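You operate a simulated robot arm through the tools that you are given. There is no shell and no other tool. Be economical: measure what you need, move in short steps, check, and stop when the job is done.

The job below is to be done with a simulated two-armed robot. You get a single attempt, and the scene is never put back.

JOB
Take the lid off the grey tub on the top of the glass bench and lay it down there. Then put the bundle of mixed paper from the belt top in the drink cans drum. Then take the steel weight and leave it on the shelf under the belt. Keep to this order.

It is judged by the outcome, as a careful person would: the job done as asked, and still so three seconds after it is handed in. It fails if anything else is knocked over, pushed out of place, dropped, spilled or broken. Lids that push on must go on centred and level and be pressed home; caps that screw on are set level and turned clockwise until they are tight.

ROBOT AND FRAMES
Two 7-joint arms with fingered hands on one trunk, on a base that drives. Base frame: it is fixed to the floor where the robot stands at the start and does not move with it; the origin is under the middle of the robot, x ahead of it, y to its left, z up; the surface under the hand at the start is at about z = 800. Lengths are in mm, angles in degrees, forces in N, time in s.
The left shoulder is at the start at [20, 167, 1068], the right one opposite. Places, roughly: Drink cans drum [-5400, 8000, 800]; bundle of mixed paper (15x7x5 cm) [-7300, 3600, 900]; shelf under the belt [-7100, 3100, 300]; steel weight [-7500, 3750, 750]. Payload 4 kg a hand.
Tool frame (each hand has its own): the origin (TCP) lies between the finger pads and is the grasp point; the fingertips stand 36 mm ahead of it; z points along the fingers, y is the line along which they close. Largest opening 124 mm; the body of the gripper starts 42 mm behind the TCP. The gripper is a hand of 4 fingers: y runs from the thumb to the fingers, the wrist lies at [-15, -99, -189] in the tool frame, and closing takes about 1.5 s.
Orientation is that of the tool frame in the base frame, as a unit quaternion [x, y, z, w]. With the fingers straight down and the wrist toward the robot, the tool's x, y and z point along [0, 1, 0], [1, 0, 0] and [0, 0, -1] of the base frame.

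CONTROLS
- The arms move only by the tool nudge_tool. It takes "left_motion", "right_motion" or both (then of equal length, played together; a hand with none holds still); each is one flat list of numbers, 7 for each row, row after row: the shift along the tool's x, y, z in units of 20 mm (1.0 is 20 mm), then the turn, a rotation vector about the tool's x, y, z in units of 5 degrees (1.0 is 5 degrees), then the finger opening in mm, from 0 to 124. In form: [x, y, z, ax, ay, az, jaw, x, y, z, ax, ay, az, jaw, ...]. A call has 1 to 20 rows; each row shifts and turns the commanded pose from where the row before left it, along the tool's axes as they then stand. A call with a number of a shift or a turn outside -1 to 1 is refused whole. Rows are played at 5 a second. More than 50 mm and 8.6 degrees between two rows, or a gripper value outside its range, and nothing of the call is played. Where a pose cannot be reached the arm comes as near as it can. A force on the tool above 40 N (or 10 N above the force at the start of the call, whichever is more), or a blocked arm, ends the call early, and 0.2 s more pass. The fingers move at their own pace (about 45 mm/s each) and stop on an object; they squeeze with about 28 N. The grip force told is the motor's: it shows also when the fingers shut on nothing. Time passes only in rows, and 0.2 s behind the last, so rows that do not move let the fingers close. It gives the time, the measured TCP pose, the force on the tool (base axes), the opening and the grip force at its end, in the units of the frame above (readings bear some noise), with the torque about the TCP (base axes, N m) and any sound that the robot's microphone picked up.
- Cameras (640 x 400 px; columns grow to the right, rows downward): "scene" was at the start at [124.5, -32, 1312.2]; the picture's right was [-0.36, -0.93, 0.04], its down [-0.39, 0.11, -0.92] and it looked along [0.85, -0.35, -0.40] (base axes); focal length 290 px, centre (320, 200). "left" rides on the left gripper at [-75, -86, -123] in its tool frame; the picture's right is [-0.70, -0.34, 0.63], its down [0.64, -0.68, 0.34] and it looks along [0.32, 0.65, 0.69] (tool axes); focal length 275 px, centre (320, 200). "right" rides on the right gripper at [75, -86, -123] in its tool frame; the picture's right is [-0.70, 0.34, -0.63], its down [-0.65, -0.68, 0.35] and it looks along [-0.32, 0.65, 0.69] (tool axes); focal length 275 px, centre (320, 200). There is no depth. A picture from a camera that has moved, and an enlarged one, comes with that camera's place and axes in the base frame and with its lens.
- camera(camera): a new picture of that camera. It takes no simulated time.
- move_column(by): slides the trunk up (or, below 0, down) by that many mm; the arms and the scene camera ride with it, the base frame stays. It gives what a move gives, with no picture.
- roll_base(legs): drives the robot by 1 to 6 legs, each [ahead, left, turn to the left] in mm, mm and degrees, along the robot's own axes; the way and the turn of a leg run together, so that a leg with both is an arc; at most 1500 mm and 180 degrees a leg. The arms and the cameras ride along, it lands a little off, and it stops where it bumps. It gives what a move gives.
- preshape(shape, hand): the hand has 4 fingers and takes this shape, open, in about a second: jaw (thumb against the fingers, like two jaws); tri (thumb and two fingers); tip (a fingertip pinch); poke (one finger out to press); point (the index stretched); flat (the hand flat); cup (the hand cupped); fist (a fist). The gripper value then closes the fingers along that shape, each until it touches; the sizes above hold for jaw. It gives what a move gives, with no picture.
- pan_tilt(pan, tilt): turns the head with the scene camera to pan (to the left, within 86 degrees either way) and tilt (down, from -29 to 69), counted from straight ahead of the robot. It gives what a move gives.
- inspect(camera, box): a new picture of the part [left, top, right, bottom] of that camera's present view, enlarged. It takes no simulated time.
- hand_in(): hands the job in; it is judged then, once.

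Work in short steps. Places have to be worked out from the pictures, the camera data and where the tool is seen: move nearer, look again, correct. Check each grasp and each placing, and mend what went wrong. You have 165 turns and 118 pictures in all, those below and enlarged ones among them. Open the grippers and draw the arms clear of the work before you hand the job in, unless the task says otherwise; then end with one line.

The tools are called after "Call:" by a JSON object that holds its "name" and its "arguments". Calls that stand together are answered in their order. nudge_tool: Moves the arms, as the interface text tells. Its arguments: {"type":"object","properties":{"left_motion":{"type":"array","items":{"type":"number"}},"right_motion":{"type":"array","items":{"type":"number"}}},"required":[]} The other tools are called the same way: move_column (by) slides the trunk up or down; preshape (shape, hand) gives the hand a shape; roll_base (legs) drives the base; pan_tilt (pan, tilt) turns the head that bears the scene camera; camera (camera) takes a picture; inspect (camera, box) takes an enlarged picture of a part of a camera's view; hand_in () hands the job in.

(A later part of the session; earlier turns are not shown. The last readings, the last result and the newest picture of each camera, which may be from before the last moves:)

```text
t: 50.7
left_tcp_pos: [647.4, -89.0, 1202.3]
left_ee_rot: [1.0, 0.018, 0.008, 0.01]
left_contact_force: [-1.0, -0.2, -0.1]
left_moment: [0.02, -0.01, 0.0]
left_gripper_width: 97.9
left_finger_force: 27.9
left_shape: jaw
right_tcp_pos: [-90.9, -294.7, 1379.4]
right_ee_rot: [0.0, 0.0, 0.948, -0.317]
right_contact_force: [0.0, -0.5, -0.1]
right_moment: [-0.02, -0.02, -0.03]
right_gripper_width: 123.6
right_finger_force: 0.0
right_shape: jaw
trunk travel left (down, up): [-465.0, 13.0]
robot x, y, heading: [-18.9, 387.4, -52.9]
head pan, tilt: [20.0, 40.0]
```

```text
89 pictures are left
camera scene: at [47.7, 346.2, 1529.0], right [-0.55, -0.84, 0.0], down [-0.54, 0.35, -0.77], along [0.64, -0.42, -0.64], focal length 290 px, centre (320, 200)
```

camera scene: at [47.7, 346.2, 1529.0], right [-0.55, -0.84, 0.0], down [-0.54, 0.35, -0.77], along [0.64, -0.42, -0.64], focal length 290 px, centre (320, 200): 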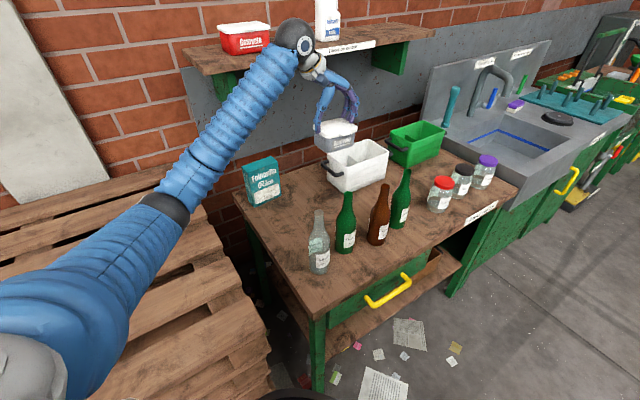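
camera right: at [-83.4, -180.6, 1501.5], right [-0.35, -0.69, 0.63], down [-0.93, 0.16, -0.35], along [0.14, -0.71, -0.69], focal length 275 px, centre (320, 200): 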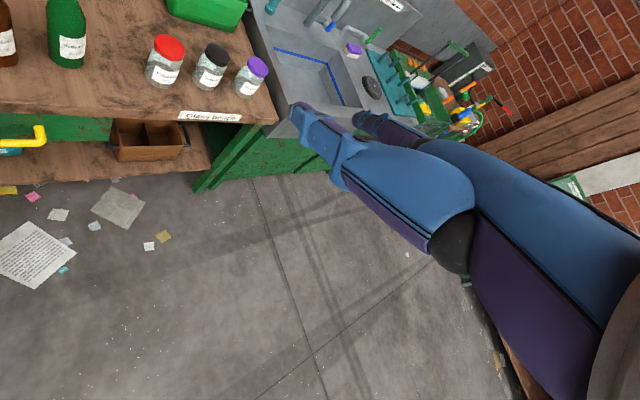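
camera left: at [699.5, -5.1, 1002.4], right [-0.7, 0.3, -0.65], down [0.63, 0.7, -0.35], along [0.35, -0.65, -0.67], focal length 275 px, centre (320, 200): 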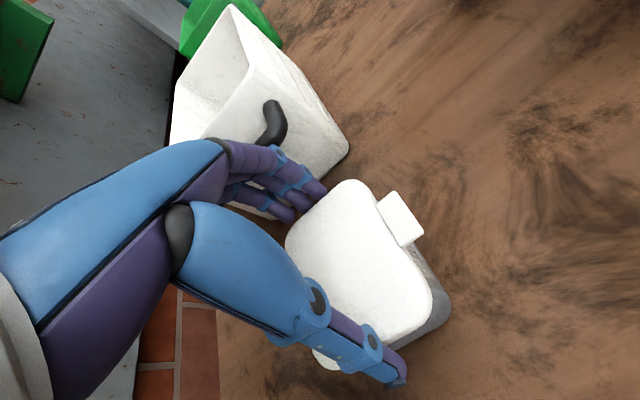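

Now I back away from the bench (world −x), carrying the tub level at height.

Call:
{"name": "roll_base", "arguments": {"legs": [[-271, -360, 0]]}}

Call:
{"name": "nudge_tool", "arguments": {"left_motion": [-0.9, -0.19, -0.3, 0, 0, 0, 80, -0.9, -0.19, -0.3, 0, 0, 0, 80, -0.9, -0.19, -0.3, 0, 0, 0, 80, -0.9, -0.19, -0.3, 0, 0, 0, 80, -0.9, -0.19, -0.3, 0, 0, 0, 80, -0.9, -0.19, -0.3, 0, 0, 0, 80, -0.9, -0.19, -0.3, 0, 0, 0, 80, -0.9, -0.19, -0.3, 0, 0, 0, 80, -0.9, -0.19, -0.3, 0, 0, 0, 80, -0.9, -0.19, -0.3, 0, 0, 0, 80, -0.9, -0.19, -0.3, 0, 0, 0, 80, -0.9, -0.19, -0.3, 0, 0, 0, 80, -0.9, -0.19, -0.3, 0, 0, 0, 80, 0, 0, 0, 0, 0, 1, 80, 0, 0, 0, 0, 0, 1, 80, 0, 0, 0, 0, 0, 1, 80, 0, 0, 0, 0, 0, 1, 80, 0, 0, 0, 0, 0, 1, 80, 0, 0, 0, 0, 0, 1, 80], "right_motion": [0, 0, -0.95, 0, 0, 0, 124, 0, 0, -0.95, 0, 0, 0, 124, 0, 0, -0.95, 0, 0, 0, 124, 0, 0, -0.95, 0, 0, 0, 124, 0, 0, -0.95, 0, 0, 0, 124, 0, 0, -0.95, 0, 0, 0, 124, 0, 0, -0.95, 0, 0, 0, 124, 0, 0, -0.95, 0, 0, 0, 124, 0, 0, -0.95, 0, 0, 0, 124, 0, 0, -0.95, 0, 0, 0, 124, 0, 0, -0.95, 0, 0, 0, 124, 0, 0, -0.95, 0, 0, 0, 124, 0, 0, -0.95, 0, 0, 0, 124, 0, 0, -0.95, 0, 0, 1, 124, 0, 0, -0.95, 0, 0, 1, 124, 0, 0, -0.95, 0, 0, 1, 124, 0, 0, -0.95, 0, 0, 1, 124, 0, 0, 0, 0, 0, 1, 124, 0, 0, 0, 0, 0, 0, 124]}}

Call:
{"name": "pan_tilt", "arguments": {"pan": 0, "tilt": 30}}

Call:
{"name": "camera", "arguments": {"camera": "scene"}}

```text
t: 53.4
left_tcp_pos: [202.7, -85.3, 1202.0]
left_ee_rot: [1.0, 0.02, 0.008, 0.011]
left_contact_force: [0.4, -0.2, -0.1]
left_moment: [0.01, -0.01, 0.0]
left_gripper_width: 97.8
left_finger_force: 28.3
left_shape: jaw
right_tcp_pos: [-534.1, -294.4, 1379.2]
right_ee_rot: [0.0, 0.0, 0.947, -0.32]
right_contact_force: [-0.3, 0.2, -0.5]
right_moment: [-0.03, 0.02, 0.0]
right_gripper_width: 123.7
right_finger_force: 0.1
right_shape: jaw
trunk travel left (down, up): [-465.0, 13.0]
robot x, y, heading: [-463.1, 384.6, -52.5]
head pan, tilt: [20.0, 40.0]
```

```text
t: 55.3
left_tcp_pos: [51.2, -58.8, 1251.2]
left_ee_rot: [1.0, 0.021, 0.008, 0.009]
left_contact_force: [0.0, -0.4, -0.2]
left_moment: [0.01, -0.01, 0.04]
left_gripper_width: 98.1
left_finger_force: 27.6
left_shape: jaw
right_tcp_pos: [-550.9, -305.1, 1262.1]
right_ee_rot: [0.068, 0.03, 0.947, -0.312]
right_contact_force: [0.4, -0.3, 0.1]
right_moment: [0.02, 0.0, 0.01]
right_gripper_width: 123.8
right_finger_force: 0.1
right_shape: jaw
trunk travel left (down, up): [-465.0, 13.0]
robot x, y, heading: [-461.7, 386.9, -52.5]
head pan, tilt: [20.0, 40.0]
stopped in row 9 (right hand): the arm was blocked; the commanded pose is now the measured one
```

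```text
t: 56.1
left_tcp_pos: [51.4, -60.1, 1249.9]
left_ee_rot: [1.0, 0.019, 0.007, 0.01]
left_contact_force: [-0.1, 0.1, 0.8]
left_moment: [0.01, 0.0, -0.01]
left_gripper_width: 98.1
left_finger_force: 27.6
left_shape: jaw
right_tcp_pos: [-549.0, -304.1, 1261.2]
right_ee_rot: [0.068, 0.03, 0.947, -0.311]
right_contact_force: [-0.1, -0.5, -0.6]
right_moment: [0.03, -0.01, -0.02]
right_gripper_width: 123.8
right_finger_force: 0.2
right_shape: jaw
trunk travel left (down, up): [-465.0, 13.0]
robot x, y, heading: [-466.2, 388.8, -52.9]
head pan, tilt: [0.0, 30.0]
```

```text
88 pictures are left
camera scene: at [-415.0, 320.4, 1544.4], right [-0.79, -0.61, 0.0], down [-0.3, 0.4, -0.87], along [0.53, -0.69, -0.5], focal length 290 px, centre (320, 200)
```

scene: 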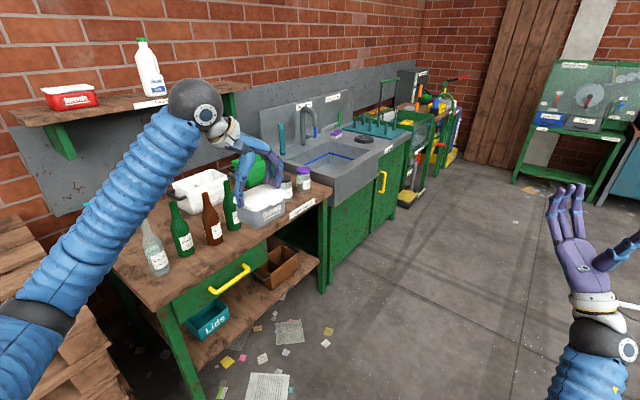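

The right arm hits a joint limit when low, so I do the joining higher. Right goes back up and levels, left rises and comes to the middle and yaws.

Call:
{"name": "nudge_tool", "arguments": {"left_motion": [-0.695, 0.09, -0.95, 0, 0, 0, 80, -0.695, 0.09, -0.95, 0, 0, 0, 80, -0.695, 0.09, -0.95, 0, 0, 0, 80, -0.695, 0.09, -0.95, 0, 0, 0, 80, -0.695, 0.09, -0.95, 0, 0, 0, 80, -0.695, 0.09, -0.95, 0, 0, 0, 80, -0.695, 0.09, -0.95, 0, 0, 0, 80, -0.695, 0.09, -0.95, 0, 0, 0, 80, -0.695, 0.09, -0.95, 0, 0, 0, 80, -0.695, 0.09, -0.95, 0, 0, 0, 80, 0, 0, 0, 0, 0, 1, 80, 0, 0, 0, 0, 0, 1, 80, 0, 0, 0, 0, 0, 1, 80, 0, 0, 0, 0, 0, 1, 80, 0, 0, 0, 0, 0, 1, 80, 0, 0, 0, 0, 0, 1, 80, 0, 0, 0, 0, 0, 0, 80], "right_motion": [0, 0, 0.5, 0, 0.34, 0, 124, 0, 0, 0.5, 0, 0.34, 0, 124, 0, 0, 0.5, 0, 0.34, 0, 124, 0, 0, 0.5, 0, 0.34, 0, 124, 0, 0, 0.5, 0, 0.34, 0, 124, 0, 0, 0, 0, 0, 0, 124, 0, 0, 0, 0, 0, 0, 124, 0, 0, 0, 0, 0, 0, 124, 0, 0, 0, 0, 0, 0, 124, 0, 0, 0, 0, 0, 0, 124, 0, 0, 0, 0, 0, 1, 124, 0, 0, 0, 0, 0, 1, 124, 0, 0, 0, 0, 0, 1, 124, 0, 0, 0, 0, 0, 1, 124, 0, 0, 0, 0, 0, 1, 124, 0, 0, 0, 0, 0, 0, 124, 0, 0, 0, 0, 0, 0, 124]}}

Call:
{"name": "nudge_tool", "arguments": {"right_motion": [-0.8, 0, 0, 0, 0, 0, 124, -0.8, 0, 0, 0, 0, 0, 124, -0.8, 0, 0, 0, 0, 0, 124, -0.8, 0, 0, 0, 0, 0, 124, -0.8, 0, 0, 0, 0, 0, 124, -0.8, 0, 0, 0, 0, 0, 124, -0.8, 0, 0, 0, 0, 0, 124, -0.8, 0, 0, 0, 0, 0, 124]}}

Call:
{"name": "camera", "arguments": {"camera": "scene"}}

```text
t: 59.7
left_tcp_pos: [-89.7, -78.0, 1437.7]
left_ee_rot: [0.971, -0.239, 0.011, 0.008]
left_contact_force: [0.4, -0.4, 0.0]
left_moment: [0.01, -0.04, 0.02]
left_gripper_width: 98.1
left_finger_force: 28.2
left_shape: jaw
right_tcp_pos: [-546.6, -300.8, 1310.1]
right_ee_rot: [-0.003, 0.007, 0.86, -0.511]
right_contact_force: [1.0, -0.6, 0.0]
right_moment: [0.02, 0.02, 0.03]
right_gripper_width: 123.9
right_finger_force: 0.1
right_shape: jaw
trunk travel left (down, up): [-465.0, 13.0]
robot x, y, heading: [-469.3, 382.6, -52.8]
head pan, tilt: [0.0, 30.0]
```

```text
t: 61.5
left_tcp_pos: [-89.7, -78.0, 1436.8]
left_ee_rot: [0.971, -0.239, 0.01, 0.008]
left_contact_force: [-0.3, -0.5, 0.5]
left_moment: [-0.03, 0.01, 0.0]
left_gripper_width: 97.7
left_finger_force: 27.9
left_shape: jaw
right_tcp_pos: [-484.1, -187.5, 1309.6]
right_ee_rot: [-0.002, 0.008, 0.859, -0.511]
right_contact_force: [0.6, 0.6, 0.0]
right_moment: [-0.01, 0.01, 0.02]
right_gripper_width: 123.9
right_finger_force: 0.1
right_shape: jaw
trunk travel left (down, up): [-465.0, 13.0]
robot x, y, heading: [-462.7, 383.0, -52.9]
head pan, tilt: [0.0, 30.0]
```

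```text
87 pictures are left
camera scene: at [-414.8, 320.9, 1544.4], right [-0.8, -0.61, 0.0], down [-0.3, 0.4, -0.87], along [0.52, -0.69, -0.5], focal length 290 px, centre (320, 200)
```

scene: 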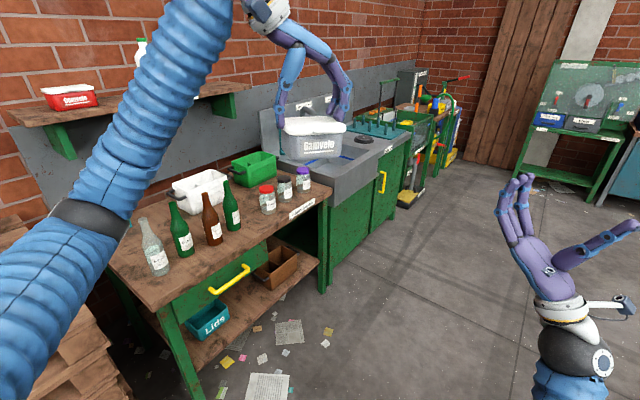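

Axes are matched (tub's short side along the right hand's closing line). I bring the right hand under the tub, keeping the tips below its bottom.

Call:
{"name": "nudge_tool", "arguments": {"right_motion": [-0.95, 0.978, -0.1, 0, 0, 0, 124, -0.95, 0.978, -0.1, 0, 0, 0, 124, -0.95, 0.978, -0.1, 0, 0, 0, 124, -0.95, 0.978, -0.1, 0, 0, 0, 124, -0.95, 0.978, -0.1, 0, 0, 0, 124, -0.95, 0.978, -0.1, 0, 0, 0, 124, -0.95, 0.978, -0.1, 0, 0, 0, 124, -0.95, 0.978, -0.1, 0, 0, 0, 124, -0.95, 0.978, -0.2, 0, 0, 0, 124, -0.95, 0.978, -0.3, 0, 0, 0, 124, -0.95, 0.978, -0.3, 0, 0, 0, 124, 0, 0, 0, 0, 0, 0, 124]}}

Call:
{"name": "camera", "arguments": {"camera": "scene"}}

Call:
{"name": "camera", "arguments": {"camera": "right"}}

```text
t: 63.2
left_tcp_pos: [-89.1, -78.3, 1439.5]
left_ee_rot: [0.971, -0.24, 0.011, 0.008]
left_contact_force: [0.1, -0.9, 0.0]
left_moment: [0.0, 0.03, -0.01]
left_gripper_width: 97.8
left_finger_force: 28.1
left_shape: jaw
right_tcp_pos: [-305.7, -142.1, 1289.9]
right_ee_rot: [0.074, 0.016, 0.858, -0.508]
right_contact_force: [-0.4, -0.2, 0.0]
right_moment: [0.0, -0.04, 0.0]
right_gripper_width: 123.8
right_finger_force: 0.1
right_shape: jaw
trunk travel left (down, up): [-465.0, 13.0]
robot x, y, heading: [-467.5, 382.8, -52.7]
head pan, tilt: [0.0, 30.0]
stopped in row 8 (right hand): the arm was blocked; the commanded pose is now the measured one
```

```text
86 pictures are left
camera scene: at [-415.0, 320.4, 1545.8], right [-0.8, -0.61, 0.0], down [-0.3, 0.4, -0.87], along [0.52, -0.69, -0.5], focal length 290 px, centre (320, 200)
```

scene: 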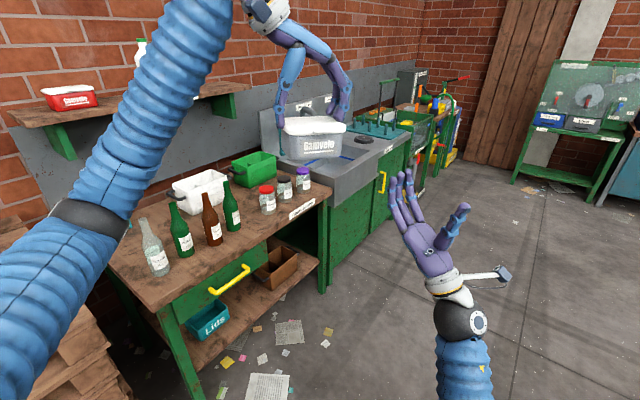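

```text
85 pictures are left
camera right: at [-429.5, -177.3, 1182.3], right [0.55, 0.38, -0.74], down [-0.25, 0.93, 0.28], along [0.79, 0.03, 0.61], focal length 275 px, centre (320, 200)
```

right: 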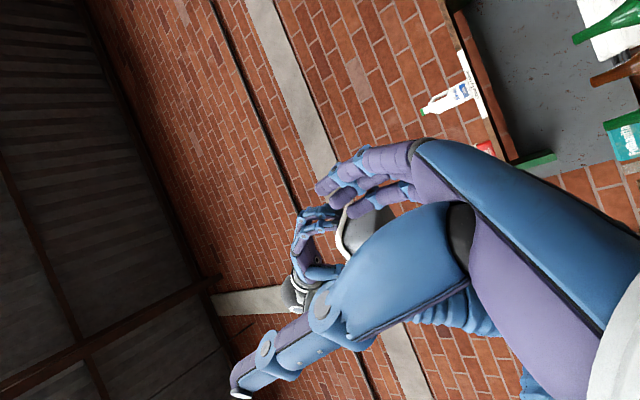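

The roll limit eases with height, so I raise both hands by ~75 mm and relevel the right.

Call:
{"name": "nudge_tool", "arguments": {"left_motion": [0, 0, -0.9, 0, 0, 0, 80, 0, 0, -0.9, 0, 0, 0, 80, 0, 0, -0.9, 0, 0, 0, 80, 0, 0, -0.9, 0, 0, 0, 80, 0, 0, 0, 0, 0, 0, 80, 0, 0, 0, 0, 0, 0, 80], "right_motion": [0, 0, 0.95, 0, 0, 0, 124, 0, 0, 0.95, 0, 0, 0, 124, 0, 0, 0.95, 0, 0.6, 0, 124, 0, 0, 0.95, 0, 0.6, 0, 124, 0, 0, 0, 0, 0.6, 0, 124, 0, 0, 0, 0, 0, 0, 124]}}

Call:
{"name": "nudge_tool", "arguments": {"right_motion": [-0.8, 0.9, 0, 0, 0, 0, 124, -0.8, 0.9, 0, 0, 0, 0, 124, -0.8, 0.9, 0, 0, 0, 0, 124, -0.8, 0.9, 0, 0, 0, 0, 124, 0, 0, 0, 0, 0, 0, 124]}}

```text
t: 64.6
left_tcp_pos: [-89.6, -79.1, 1508.8]
left_ee_rot: [0.971, -0.239, 0.009, 0.007]
left_contact_force: [-1.0, -0.5, -0.5]
left_moment: [-0.03, 0.02, 0.02]
left_gripper_width: 97.8
left_finger_force: 28.0
left_shape: jaw
right_tcp_pos: [-299.2, -135.4, 1363.9]
right_ee_rot: [0.033, -0.019, 0.864, -0.503]
right_contact_force: [0.5, 0.2, -0.3]
right_moment: [0.0, 0.01, -0.02]
right_gripper_width: 124.0
right_finger_force: 0.1
right_shape: jaw
trunk travel left (down, up): [-465.0, 13.0]
robot x, y, heading: [-465.0, 383.5, -52.9]
head pan, tilt: [0.0, 30.0]
```

```text
t: 65.6
left_tcp_pos: [-90.3, -79.0, 1507.4]
left_ee_rot: [0.971, -0.239, 0.01, 0.007]
left_contact_force: [0.1, -0.2, -0.4]
left_moment: [0.0, -0.04, -0.01]
left_gripper_width: 98.1
left_finger_force: 28.4
left_shape: jaw
right_tcp_pos: [-213.0, -123.1, 1337.3]
right_ee_rot: [0.078, -0.018, 0.867, -0.492]
right_contact_force: [-0.4, 1.0, -0.2]
right_moment: [0.01, -0.02, 0.0]
right_gripper_width: 123.8
right_finger_force: 0.0
right_shape: jaw
trunk travel left (down, up): [-465.0, 13.0]
robot x, y, heading: [-462.3, 387.5, -52.7]
head pan, tilt: [0.0, 30.0]
stopped in row 5 (right hand): the arm was blocked; the commanded pose is now the measured one
```

Fully upright is limited ahead, but coming from below-right at a ~35° tilt should do equally. I rotate the right hand to that tilt and line it up.

Call:
{"name": "nudge_tool", "arguments": {"right_motion": [0, 0, 0, 0, -0.87, 0.1, 124, 0, 0, 0, 0, -0.87, 0.1, 124, 0, 0, 0, 0, -0.87, 0.1, 124, 0, 0, 0, 0, -0.87, 0.1, 124, 0, 0, 0, 0, -0.87, 0.1, 124, 0, 0, 0, 0, -0.87, 0.1, 124, -0.27, 0.88, 0.19, 0, 0, 0, 124, -0.27, 0.88, 0.19, 0, 0, 0, 124, -0.27, 0.88, 0.19, 0, 0, 0, 124, -0.27, 0.88, 0.19, 0, 0, 0, 124, -0.27, 0.88, 0.19, 0, 0, 0, 124, 0, 0, 0, 0, 0, 0, 124]}}

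Call:
{"name": "pan_tilt", "arguments": {"pan": 0, "tilt": 5}}

Call:
{"name": "camera", "arguments": {"camera": "scene"}}

Call:
{"name": "camera", "arguments": {"camera": "right"}}

```text
t: 68.2
left_tcp_pos: [-91.0, -78.8, 1509.4]
left_ee_rot: [0.971, -0.24, 0.011, 0.007]
left_contact_force: [-0.2, 0.1, -0.1]
left_moment: [-0.03, 0.0, 0.01]
left_gripper_width: 98.2
left_finger_force: 28.3
left_shape: jaw
right_tcp_pos: [-121.3, -135.7, 1329.9]
right_ee_rot: [0.27, 0.092, 0.813, -0.507]
right_contact_force: [0.0, 1.3, 0.4]
right_moment: [-0.04, -0.04, -0.01]
right_gripper_width: 123.7
right_finger_force: 0.0
right_shape: jaw
trunk travel left (down, up): [-465.0, 13.0]
robot x, y, heading: [-462.4, 385.5, -52.7]
head pan, tilt: [0.0, 30.0]
```

```text
t: 69.1
left_tcp_pos: [-90.4, -78.0, 1509.4]
left_ee_rot: [0.971, -0.239, 0.01, 0.007]
left_contact_force: [0.8, -0.3, -0.5]
left_moment: [0.03, -0.02, -0.03]
left_gripper_width: 97.9
left_finger_force: 28.0
left_shape: jaw
right_tcp_pos: [-120.7, -135.2, 1330.0]
right_ee_rot: [0.27, 0.091, 0.814, -0.506]
right_contact_force: [-0.5, 0.2, 0.2]
right_moment: [-0.01, 0.02, 0.0]
right_gripper_width: 123.9
right_finger_force: 0.1
right_shape: jaw
trunk travel left (down, up): [-465.0, 13.0]
robot x, y, heading: [-464.4, 383.8, -52.8]
head pan, tilt: [0.0, 5.0]
```

```text
84 pictures are left
camera scene: at [-414.2, 319.1, 1584.7], right [-0.8, -0.61, 0.0], down [-0.05, 0.07, -1.0], along [0.6, -0.79, -0.09], focal length 290 px, centre (320, 200)
```

scene: 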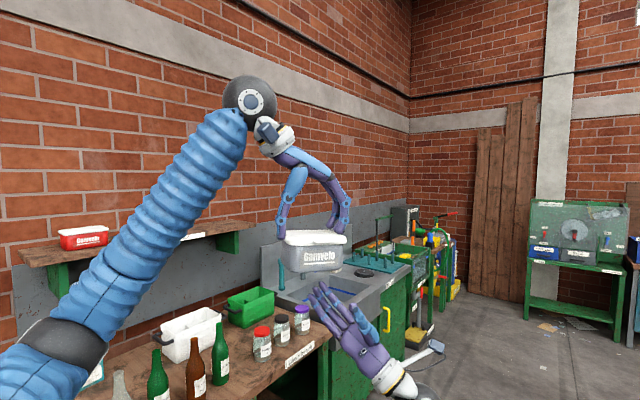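

```text
83 pictures are left
camera right: at [-264.1, -204.5, 1276.6], right [0.31, 0.11, -0.94], down [-0.26, 0.97, 0.03], along [0.91, 0.23, 0.33], focal length 275 px, centre (320, 200)
```

right: 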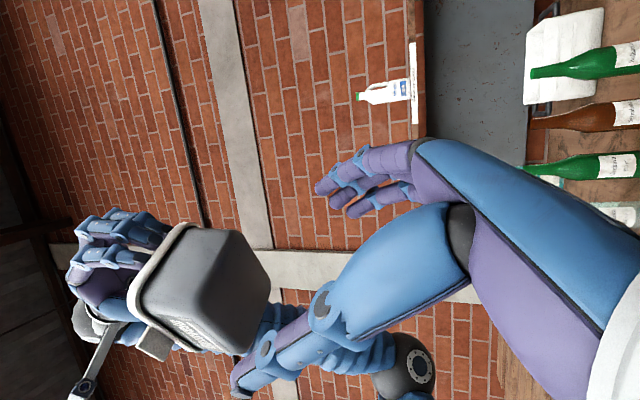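

The tub is well placed above the hand. I level the closing axis (7° off) and then re-read.

Call:
{"name": "nudge_tool", "arguments": {"right_motion": [0, 0, 0, 0.86, 0, -0.35, 124, 0, 0, 0, 0.86, 0, -0.35, 124, 0, 0, 0, 0, 0, 0, 124]}}

Call:
{"name": "inspect", "arguments": {"camera": "right", "box": [40, 180, 440, 400]}}

```text
t: 69.9
left_tcp_pos: [-91.8, -78.1, 1509.7]
left_ee_rot: [0.971, -0.239, 0.011, 0.008]
left_contact_force: [-0.9, 0.1, 0.2]
left_moment: [0.0, -0.05, 0.02]
left_gripper_width: 97.7
left_finger_force: 28.2
left_shape: jaw
right_tcp_pos: [-121.3, -135.0, 1329.7]
right_ee_rot: [0.228, 0.161, 0.82, -0.5]
right_contact_force: [0.1, 0.3, -0.1]
right_moment: [-0.02, 0.0, -0.01]
right_gripper_width: 123.9
right_finger_force: 0.1
right_shape: jaw
trunk travel left (down, up): [-465.0, 13.0]
robot x, y, heading: [-466.2, 381.9, -52.8]
head pan, tilt: [0.0, 5.0]
```

```text
1.60 times, centred on (240, 290) of right
camera zoom: at [-253.6, -213.3, 1261.7], right [0.44, 0.06, -0.9], down [-0.28, 0.96, -0.08], along [0.85, 0.28, 0.44], focal length 440 px, centre (448, 56)
```

zoom: 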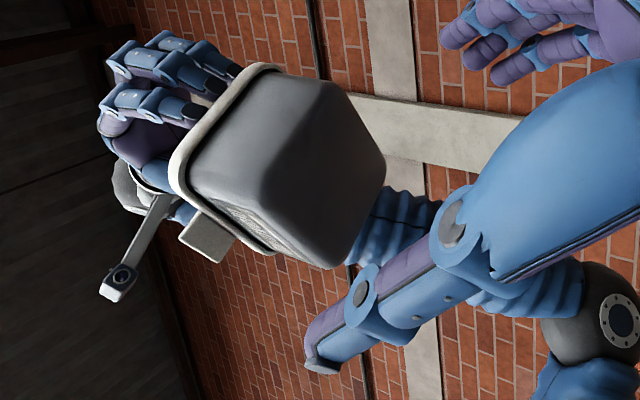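

Geometry says the tub lies 113 mm ahead along the right tool axis, centred within ~5 mm. I advance 80 mm and check.

Call:
{"name": "nudge_tool", "arguments": {"right_motion": [-0.15, 0.25, 1, 0, 0, 0, 124, 0, 0, 1, 0, 0, 0, 124, 0, 0, 1, 0, 0, 0, 124, 0, 0, 1, 0, 0, 0, 124, 0, 0, 0, 0, 0, 0, 124]}}

Call:
{"name": "camera", "arguments": {"camera": "right"}}

Call:
{"name": "inspect", "arguments": {"camera": "scene", "box": [220, 160, 460, 310]}}

```text
t: 71.1
left_tcp_pos: [-90.5, -78.7, 1508.9]
left_ee_rot: [0.971, -0.239, 0.011, 0.007]
left_contact_force: [0.6, 0.4, 0.3]
left_moment: [0.0, -0.03, 0.01]
left_gripper_width: 97.7
left_finger_force: 28.0
left_shape: jaw
right_tcp_pos: [-96.9, -95.8, 1394.5]
right_ee_rot: [0.229, 0.159, 0.819, -0.501]
right_contact_force: [-0.2, -0.8, 0.2]
right_moment: [0.03, 0.0, -0.02]
right_gripper_width: 123.6
right_finger_force: 0.1
right_shape: jaw
trunk travel left (down, up): [-465.0, 13.0]
robot x, y, heading: [-467.3, 387.0, -52.6]
head pan, tilt: [0.0, 5.0]
```

```text
81 pictures are left
camera right: at [-229.2, -172.8, 1327.3], right [0.44, 0.06, -0.9], down [-0.28, 0.96, -0.08], along [0.85, 0.28, 0.44], focal length 275 px, centre (320, 200)
```

right: 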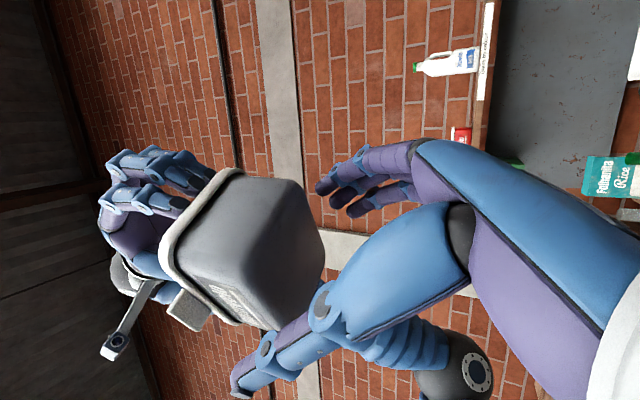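

```text
2.67 times, centred on (340, 235) of scene
camera zoom: at [-414.1, 319.3, 1584.8], right [-0.8, -0.61, 0.0], down [-0.05, 0.07, -1.0], along [0.6, -0.79, -0.09], focal length 774 px, centre (267, 107)
```

zoom: 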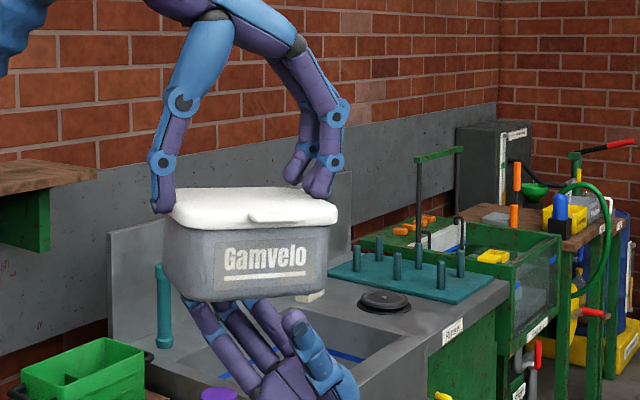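

Thumb is on the print side, fingers behind, centred. I advance the remaining 34 mm.

Call:
{"name": "nudge_tool", "arguments": {"right_motion": [0, 0, 0.6, 0, 0, 0, 124, 0, 0, 0.6, 0, 0, 0, 124, 0, 0, 0.5, 0, 0, 0, 124, 0, 0, 0, 0, 0, 0, 124]}}

Call:
{"name": "camera", "arguments": {"camera": "right"}}

Call:
{"name": "inspect", "arguments": {"camera": "scene", "box": [220, 160, 460, 310]}}

```text
t: 72.1
left_tcp_pos: [-90.1, -78.7, 1509.1]
left_ee_rot: [0.971, -0.239, 0.009, 0.008]
left_contact_force: [0.1, -0.6, 0.0]
left_moment: [-0.01, -0.02, -0.02]
left_gripper_width: 97.6
left_finger_force: 28.3
left_shape: jaw
right_tcp_pos: [-89.9, -79.7, 1424.4]
right_ee_rot: [0.228, 0.161, 0.819, -0.501]
right_contact_force: [-0.4, 0.2, 0.5]
right_moment: [0.01, -0.01, 0.02]
right_gripper_width: 123.9
right_finger_force: 0.1
right_shape: jaw
trunk travel left (down, up): [-465.0, 13.0]
robot x, y, heading: [-462.9, 383.2, -52.4]
head pan, tilt: [0.0, 5.0]
```

```text
79 pictures are left
camera right: at [-222.3, -157.1, 1356.6], right [0.44, 0.06, -0.9], down [-0.28, 0.96, -0.08], along [0.85, 0.28, 0.44], focal length 275 px, centre (320, 200)
```

right: 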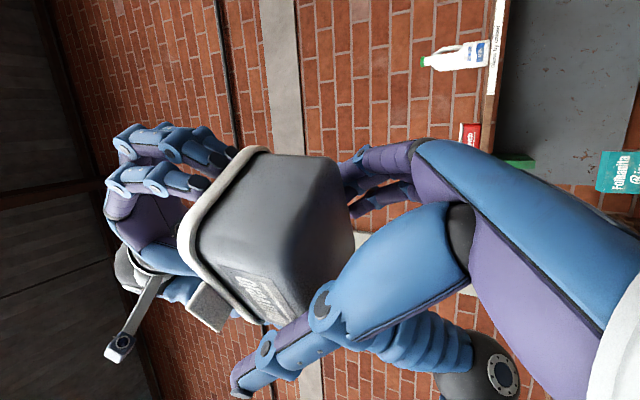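

```text
2.67 times, centred on (340, 235) of scene
camera zoom: at [-414.1, 319.3, 1584.8], right [-0.8, -0.61, 0.0], down [-0.05, 0.07, -1.0], along [0.6, -0.79, -0.09], focal length 774 px, centre (267, 107)
```

zoom: 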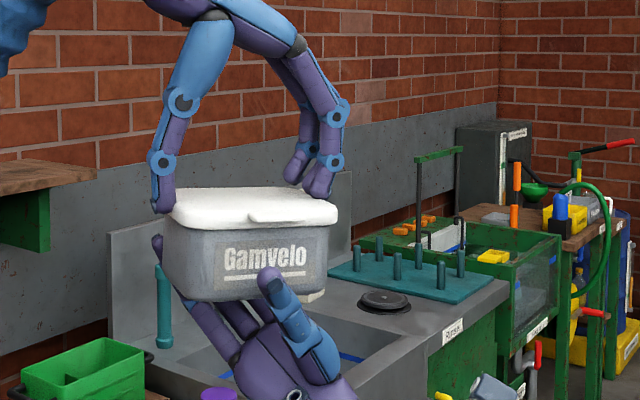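

One outer finger sticks out past the tub's far end; I shift the right hand 15 mm to the right, then close.

Call:
{"name": "nudge_tool", "arguments": {"right_motion": [0.4, 0, -0.1, 0, 0, 0, 124, 0.4, 0, -0.1, 0, 0, 0, 124, 0, 0, 0, 0, 0, 0, 110, 0, 0, 0, 0, 0, 0, 96, 0, 0, 0, 0, 0, 0, 96]}}

Call:
{"name": "inspect", "arguments": {"camera": "scene", "box": [220, 160, 460, 310]}}

Call:
{"name": "inspect", "arguments": {"camera": "right", "box": [160, 100, 480, 400]}}

```text
t: 73.3
left_tcp_pos: [-91.2, -78.2, 1508.8]
left_ee_rot: [0.971, -0.238, 0.01, 0.008]
left_contact_force: [0.3, -0.8, -0.4]
left_moment: [0.0, -0.04, 0.01]
left_gripper_width: 97.8
left_finger_force: 28.0
left_shape: jaw
right_tcp_pos: [-98.0, -93.5, 1429.0]
right_ee_rot: [0.228, 0.16, 0.819, -0.501]
right_contact_force: [0.5, 0.5, 0.8]
right_moment: [-0.01, -0.01, -0.02]
right_gripper_width: 96.3
right_finger_force: 0.1
right_shape: jaw
trunk travel left (down, up): [-465.0, 13.0]
robot x, y, heading: [-464.9, 384.3, -52.7]
head pan, tilt: [0.0, 5.0]
```

```text
2.67 times, centred on (340, 235) of scene
camera zoom: at [-414.1, 319.2, 1584.8], right [-0.8, -0.61, 0.0], down [-0.05, 0.07, -1.0], along [0.6, -0.79, -0.09], focal length 774 px, centre (267, 107)
```

zoom: 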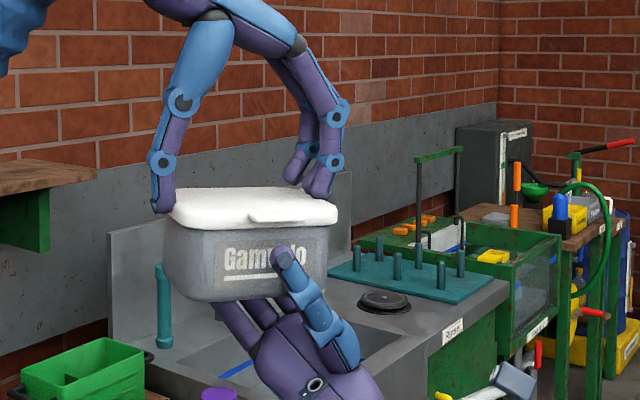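

```text
1.33 times, centred on (320, 250) of right
camera zoom: at [-230.0, -171.2, 1361.7], right [0.44, 0.06, -0.9], down [-0.28, 0.96, -0.08], along [0.85, 0.28, 0.44], focal length 367 px, centre (320, 133)
```

zoom: 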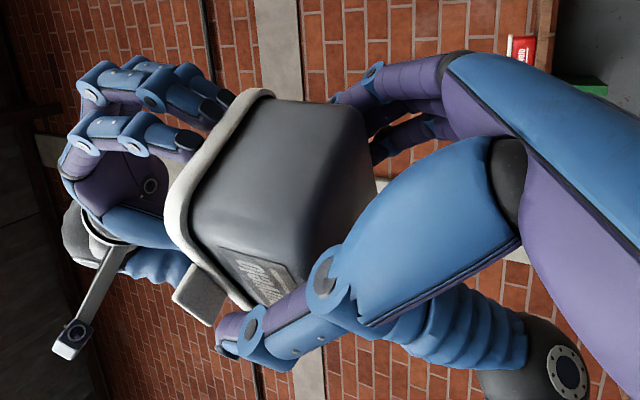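

Well placed. I close the right hand on the body.

Call:
{"name": "nudge_tool", "arguments": {"right_motion": [0, 0, 0, 0, 0, 0, 88, 0, 0, 0, 0, 0, 0, 80, 0, 0, 0, 0, 0, 0, 70, 0, 0, 0, 0, 0, 0, 60, 0, 0, 0, 0, 0, 0, 60, 0, 0, 0, 0, 0, 0, 60]}}

Call:
{"name": "inspect", "arguments": {"camera": "scene", "box": [220, 160, 460, 310]}}

Call:
{"name": "inspect", "arguments": {"camera": "right", "box": [160, 100, 480, 400]}}

```text
t: 74.7
left_tcp_pos: [-89.9, -78.4, 1509.3]
left_ee_rot: [0.971, -0.239, 0.009, 0.007]
left_contact_force: [5.3, 7.9, 11.8]
left_moment: [0.43, -0.19, 0.17]
left_gripper_width: 88.9
left_finger_force: 27.6
left_shape: jaw
right_tcp_pos: [-98.0, -94.5, 1428.6]
right_ee_rot: [0.228, 0.16, 0.82, -0.499]
right_contact_force: [-6.4, -9.2, -12.0]
right_moment: [0.13, -0.13, -0.15]
right_gripper_width: 89.3
right_finger_force: 27.7
right_shape: jaw
trunk travel left (down, up): [-465.0, 13.0]
robot x, y, heading: [-462.0, 385.9, -52.7]
head pan, tilt: [0.0, 5.0]
```

```text
2.67 times, centred on (340, 235) of scene
camera zoom: at [-414.1, 319.2, 1584.8], right [-0.8, -0.61, 0.0], down [-0.05, 0.07, -1.0], along [0.6, -0.79, -0.09], focal length 774 px, centre (267, 107)
```

zoom: 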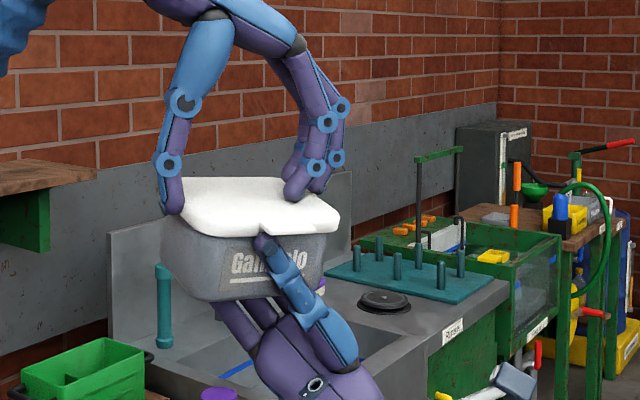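

```text
1.33 times, centred on (320, 250) of right
camera zoom: at [-230.0, -171.3, 1361.5], right [0.44, 0.06, -0.9], down [-0.28, 0.96, -0.08], along [0.85, 0.28, 0.44], focal length 367 px, centre (320, 133)
```

zoom: 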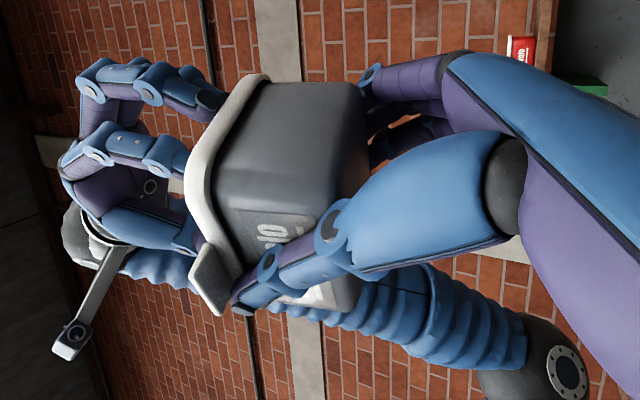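

The right hand has the body firmly, but the tub pitched a bit and the left fingers slipped on the lid. I open the left hand and lift it off to regrasp.

Call:
{"name": "nudge_tool", "arguments": {"left_motion": [0, 0, 0, 0, 0, 0, 100, 0, 0, 0, 0, 0, 0, 118, 0, 0, 0, 0, 0, 0, 124, 0, 0, -0.5, 0, 0, 0, 124, 0, 0, -1, 0, 0, 0, 124, 0, 0, -1, 0, 0, 0, 124, 0, 0, -1, 0, 0, 0, 124, 0, 0, 0, 0, 0, 0, 124]}}

Call:
{"name": "inspect", "arguments": {"camera": "scene", "box": [220, 160, 460, 310]}}

Call:
{"name": "camera", "arguments": {"camera": "left"}}

Call:
{"name": "inspect", "arguments": {"camera": "right", "box": [160, 100, 480, 400]}}

```text
t: 76.5
left_tcp_pos: [-90.6, -76.3, 1578.1]
left_ee_rot: [0.971, -0.239, 0.01, 0.008]
left_contact_force: [-0.9, 0.2, -0.7]
left_moment: [0.0, 0.01, 0.0]
left_gripper_width: 123.4
left_finger_force: 0.1
left_shape: jaw
right_tcp_pos: [-95.8, -94.1, 1428.2]
right_ee_rot: [0.228, 0.16, 0.82, -0.5]
right_contact_force: [0.0, 0.8, -0.1]
right_moment: [0.03, -0.03, 0.0]
right_gripper_width: 88.9
right_finger_force: 27.6
right_shape: jaw
trunk travel left (down, up): [-465.0, 13.0]
robot x, y, heading: [-464.2, 386.0, -52.7]
head pan, tilt: [0.0, 5.0]
```

```text
2.67 times, centred on (340, 235) of scene
camera zoom: at [-413.7, 319.1, 1584.7], right [-0.8, -0.61, 0.0], down [-0.05, 0.07, -1.0], along [0.6, -0.79, -0.09], focal length 774 px, centre (267, 107)
```

zoom: 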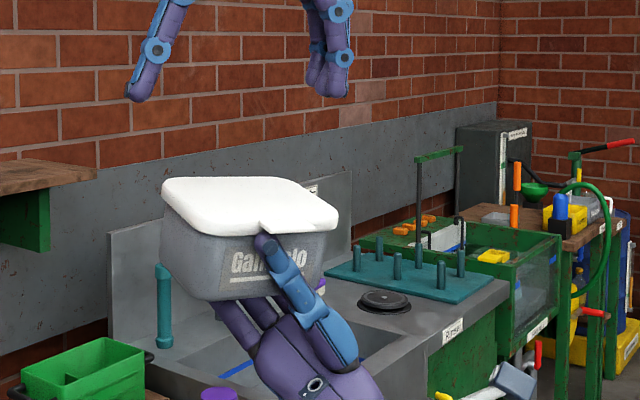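

```text
72 pictures are left
camera left: at [-117.7, 36.7, 1699.6], right [-0.45, 0.61, -0.65], down [0.89, 0.3, -0.34], along [-0.01, -0.73, -0.68], focal length 275 px, centre (320, 200)
```

left: 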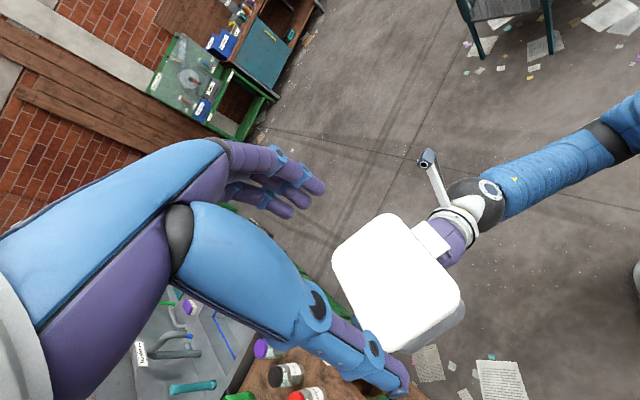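

```text
1.33 times, centred on (320, 250) of right
camera zoom: at [-229.6, -171.2, 1361.6], right [0.44, 0.06, -0.9], down [-0.28, 0.96, -0.08], along [0.85, 0.28, 0.44], focal length 367 px, centre (320, 133)
```

zoom: 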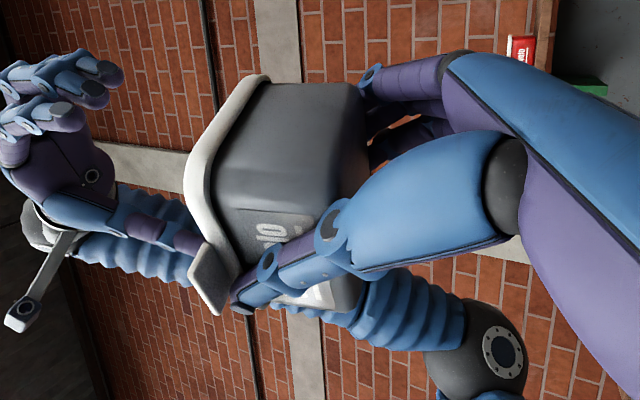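

From both cameras the lid centre is ≈(-91,-83,1473), pitched front-down ~14°, right-down ~6°, yaw 8° from the left hand. I align the left hand to it and hover.

Call:
{"name": "nudge_tool", "arguments": {"left_motion": [0, 0, 0, 0.4, 0.93, -0.53, 124, 0, 0, 0, 0.4, 0.93, -0.53, 124, 0, 0, 0, 0.4, 0.93, -0.53, 124, -0.585, 0.44, 0.35, 0, 0, 0, 124, -0.585, 0.44, 0.35, 0, 0, 0, 124, 0, 0, 0, 0, 0, 0, 124]}}

Call:
{"name": "camera", "arguments": {"camera": "left"}}

Call:
{"name": "inspect", "arguments": {"camera": "scene", "box": [220, 130, 460, 280]}}

```text
t: 77.9
left_tcp_pos: [-114.4, -84.1, 1558.7]
left_ee_rot: [0.976, -0.168, 0.14, -0.014]
left_contact_force: [0.4, -0.9, -0.9]
left_moment: [0.01, 0.04, 0.0]
left_gripper_width: 124.0
left_finger_force: 0.1
left_shape: jaw
right_tcp_pos: [-97.4, -92.8, 1429.5]
right_ee_rot: [0.228, 0.16, 0.82, -0.5]
right_contact_force: [0.0, 1.0, -0.1]
right_moment: [-0.01, 0.03, -0.02]
right_gripper_width: 89.1
right_finger_force: 28.0
right_shape: jaw
trunk travel left (down, up): [-465.0, 13.0]
robot x, y, heading: [-465.9, 385.5, -52.5]
head pan, tilt: [0.0, 5.0]
```

```text
70 pictures are left
camera left: at [-188.0, 24.0, 1662.8], right [-0.35, 0.53, -0.77], down [0.9, 0.42, -0.11], along [0.27, -0.73, -0.63], focal length 275 px, centre (320, 200)
```

left: 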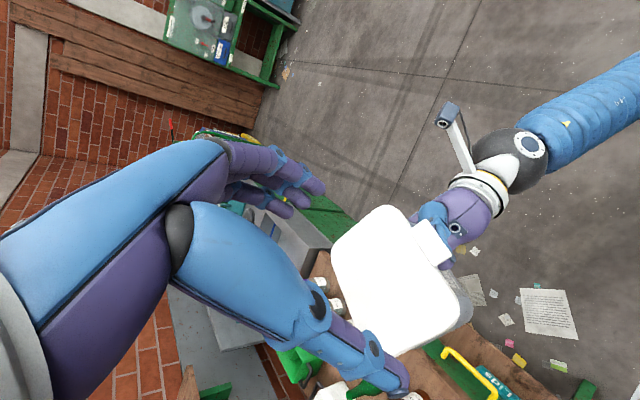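

```text
2.67 times, centred on (340, 205) of scene
camera zoom: at [-414.0, 319.6, 1584.8], right [-0.8, -0.61, 0.0], down [-0.05, 0.07, -1.0], along [0.6, -0.79, -0.09], focal length 774 px, centre (267, 187)
```

zoom: 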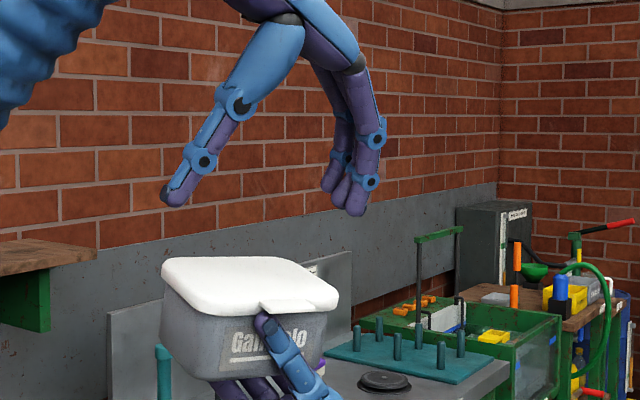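

Alignment matches the earlier good grasp view. I descend along the tool axis 50 mm and check.

Call:
{"name": "nudge_tool", "arguments": {"left_motion": [0, 0, 0.8, 0, 0, 0, 122, 0, 0, 0.8, 0, 0, 0, 120, 0, 0, 0.8, 0, 0, 0, 120, 0, 0, 0, 0, 0, 0, 120]}}

Call:
{"name": "camera", "arguments": {"camera": "left"}}

Call:
{"name": "inspect", "arguments": {"camera": "scene", "box": [220, 130, 460, 280]}}

```text
t: 78.9
left_tcp_pos: [-100.7, -86.2, 1512.8]
left_ee_rot: [0.976, -0.167, 0.14, -0.013]
left_contact_force: [-1.2, -1.1, 0.0]
left_moment: [-0.01, 0.03, 0.01]
left_gripper_width: 120.0
left_finger_force: 0.0
left_shape: jaw
right_tcp_pos: [-96.9, -92.9, 1428.1]
right_ee_rot: [0.228, 0.16, 0.82, -0.5]
right_contact_force: [-0.1, -0.8, 0.0]
right_moment: [0.0, 0.01, -0.02]
right_gripper_width: 89.5
right_finger_force: 28.1
right_shape: jaw
trunk travel left (down, up): [-465.0, 13.0]
robot x, y, heading: [-463.2, 386.5, -52.8]
head pan, tilt: [0.0, 5.0]
```

```text
68 pictures are left
camera left: at [-174.2, 22.6, 1616.2], right [-0.34, 0.54, -0.77], down [0.9, 0.42, -0.11], along [0.27, -0.73, -0.63], focal length 275 px, centre (320, 200)
```

left: 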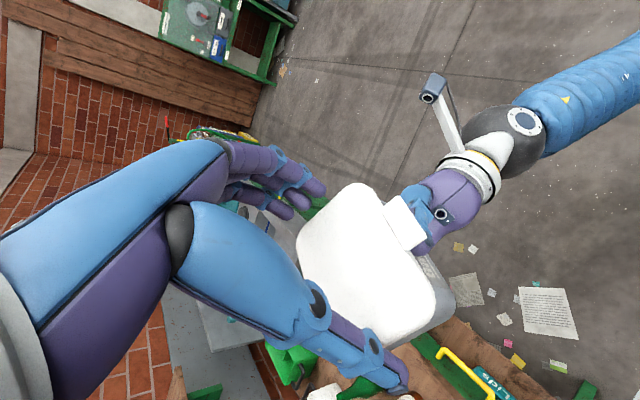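

```text
2.67 times, centred on (340, 205) of scene
camera zoom: at [-414.5, 319.3, 1584.8], right [-0.8, -0.61, 0.0], down [-0.05, 0.07, -1.0], along [0.6, -0.79, -0.09], focal length 774 px, centre (267, 187)
```

zoom: 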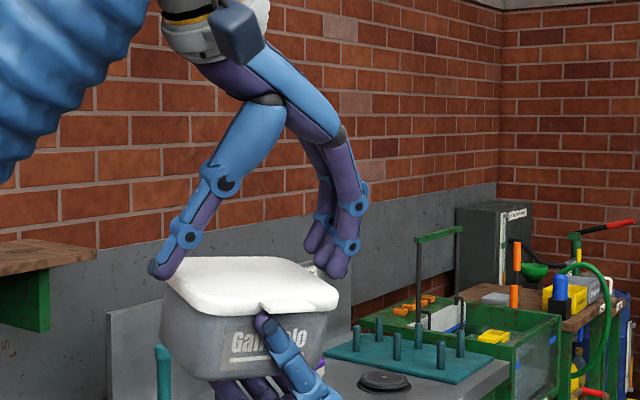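

Very close to the earlier grasp view; I descend the last 11 mm and close.

Call:
{"name": "nudge_tool", "arguments": {"left_motion": [0, 0, 0.3, 0, 0, 0, 120, 0, 0, 0.25, 0, 0, 0, 120, 0, 0, 0, 0, 0, 0, 112, 0, 0, 0, 0, 0, 0, 104, 0, 0, 0, 0, 0, 0, 96, 0, 0, 0, 0, 0, 0, 85, 0, 0, 0, 0, 0, 0, 80, 0, 0, 0, 0, 0, 0, 80]}}

Call:
{"name": "inspect", "arguments": {"camera": "left", "box": [220, 130, 480, 400]}}

Call:
{"name": "inspect", "arguments": {"camera": "scene", "box": [220, 130, 460, 280]}}

```text
t: 80.7
left_tcp_pos: [-98.5, -87.8, 1500.2]
left_ee_rot: [0.976, -0.167, 0.14, -0.013]
left_contact_force: [1.0, 0.9, -0.1]
left_moment: [0.04, -0.04, -0.02]
left_gripper_width: 103.8
left_finger_force: 27.4
left_shape: jaw
right_tcp_pos: [-97.5, -94.8, 1427.8]
right_ee_rot: [0.229, 0.161, 0.82, -0.5]
right_contact_force: [-0.4, -0.4, 0.2]
right_moment: [0.01, -0.02, 0.09]
right_gripper_width: 89.1
right_finger_force: 28.0
right_shape: jaw
trunk travel left (down, up): [-465.0, 13.0]
robot x, y, heading: [-465.3, 385.7, -52.4]
head pan, tilt: [0.0, 5.0]
```

```text
1.48 times, centred on (350, 265) of left
camera zoom: at [-170.7, 21.5, 1605.8], right [-0.35, 0.54, -0.77], down [0.9, 0.42, -0.11], along [0.27, -0.73, -0.63], focal length 408 px, centre (276, 104)
```

zoom: 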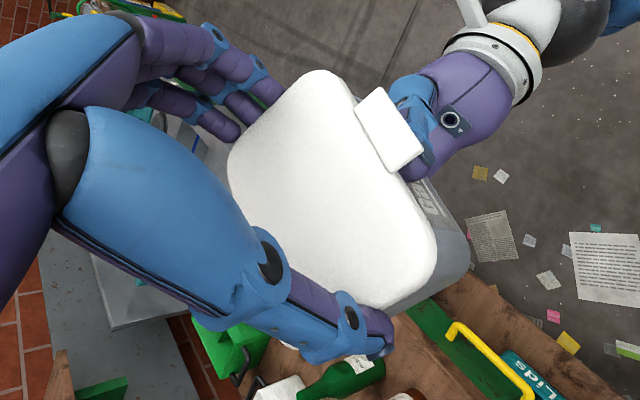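

```text
2.67 times, centred on (340, 205) of scene
camera zoom: at [-414.1, 319.2, 1584.8], right [-0.8, -0.61, 0.0], down [-0.05, 0.07, -1.0], along [0.6, -0.79, -0.09], focal length 774 px, centre (267, 187)
```

zoom: 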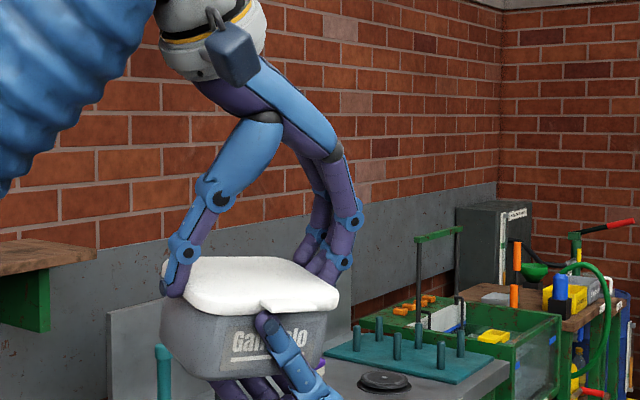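

Perfect grip at 103.8 mm with no disturbance. Now I pull the lid off along its normal.

Call:
{"name": "nudge_tool", "arguments": {"left_motion": [0, 0, -0.2, 0, 0, 0, 80, 0, 0, -0.2, 0, 0, 0, 80, 0, 0, -0.2, 0, 0, 0, 80, 0, 0, -0.2, 0, 0, 0, 80, 0, 0, -0.2, 0, 0, 0, 80, 0, 0, 0, 0, 0, 0, 80]}}

Call:
{"name": "inspect", "arguments": {"camera": "scene", "box": [220, 130, 460, 280]}}

```text
t: 82.1
left_tcp_pos: [-104.3, -86.1, 1520.4]
left_ee_rot: [0.976, -0.167, 0.14, -0.015]
left_contact_force: [0.4, -1.1, -0.5]
left_moment: [0.02, 0.02, 0.01]
left_gripper_width: 103.7
left_finger_force: 28.1
left_shape: jaw
right_tcp_pos: [-97.1, -94.1, 1429.1]
right_ee_rot: [0.228, 0.16, 0.82, -0.501]
right_contact_force: [0.9, -0.4, -0.8]
right_moment: [0.02, 0.0, -0.03]
right_gripper_width: 89.4
right_finger_force: 28.2
right_shape: jaw
trunk travel left (down, up): [-465.0, 13.0]
robot x, y, heading: [-466.2, 384.7, -52.4]
head pan, tilt: [0.0, 5.0]
heard: snap
```

```text
2.67 times, centred on (340, 205) of scene
camera zoom: at [-414.0, 319.2, 1584.8], right [-0.8, -0.61, 0.0], down [-0.05, 0.07, -1.0], along [0.6, -0.79, -0.09], focal length 774 px, centre (267, 187)
```

zoom: 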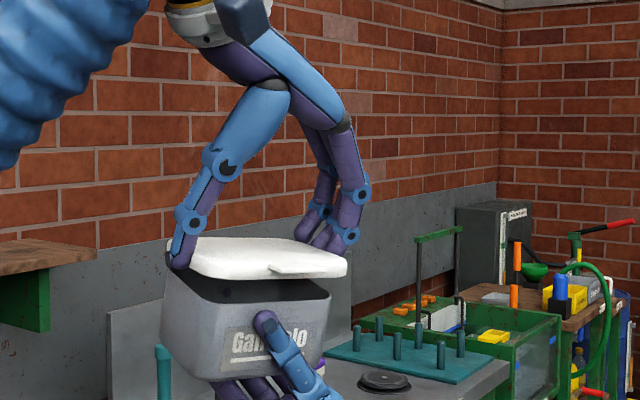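

The lid snapped off; the right hand holds the empty tub. I lift the lid clear, level it and yaw it for the bench.

Call:
{"name": "nudge_tool", "arguments": {"left_motion": [0, 0, -1, 0, 0, 0, 80, 0, 0, -1, 0, 0, 0, 80, 0, 0, -1, 0, 0, 0, 80, 0, 0, -1, 0, 0, 0, 80, 0, 0, 0, -0.4, -0.93, 0, 80, 0, 0, 0, -0.4, -0.93, 0, 80, 0, 0, 0, -0.4, -0.93, 0, 80, 0, 0, 0, 0, 0, -0.8, 80, 0, 0, 0, 0, 0, -0.8, 80, 0, 0, 0, 0, 0, -0.8, 80, 0, 0, 0, 0, 0, -0.8, 80, 0, 0, 0, 0, 0, -0.8, 80, 0, 0, 0, 0, 0, 0, 80]}}

Call:
{"name": "camera", "arguments": {"camera": "scene"}}

```text
t: 84.9
left_tcp_pos: [-125.2, -85.5, 1597.8]
left_ee_rot: [1.0, 0.003, 0.008, 0.019]
left_contact_force: [-0.7, -0.8, 0.5]
left_moment: [-0.02, -0.02, -0.02]
left_gripper_width: 104.1
left_finger_force: 27.9
left_shape: jaw
right_tcp_pos: [-97.6, -93.7, 1428.5]
right_ee_rot: [0.228, 0.16, 0.82, -0.5]
right_contact_force: [0.7, 0.3, -0.2]
right_moment: [-0.03, 0.0, 0.02]
right_gripper_width: 89.1
right_finger_force: 28.1
right_shape: jaw
trunk travel left (down, up): [-465.0, 13.0]
robot x, y, heading: [-465.0, 387.4, -52.5]
head pan, tilt: [0.0, 5.0]
```

```text
63 pictures are left
camera scene: at [-414.0, 319.2, 1584.8], right [-0.8, -0.61, 0.0], down [-0.05, 0.07, -1.0], along [0.6, -0.79, -0.09], focal length 290 px, centre (320, 200)
```

scene: 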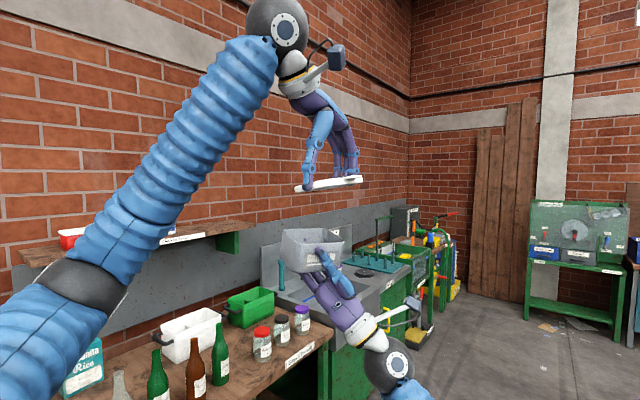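

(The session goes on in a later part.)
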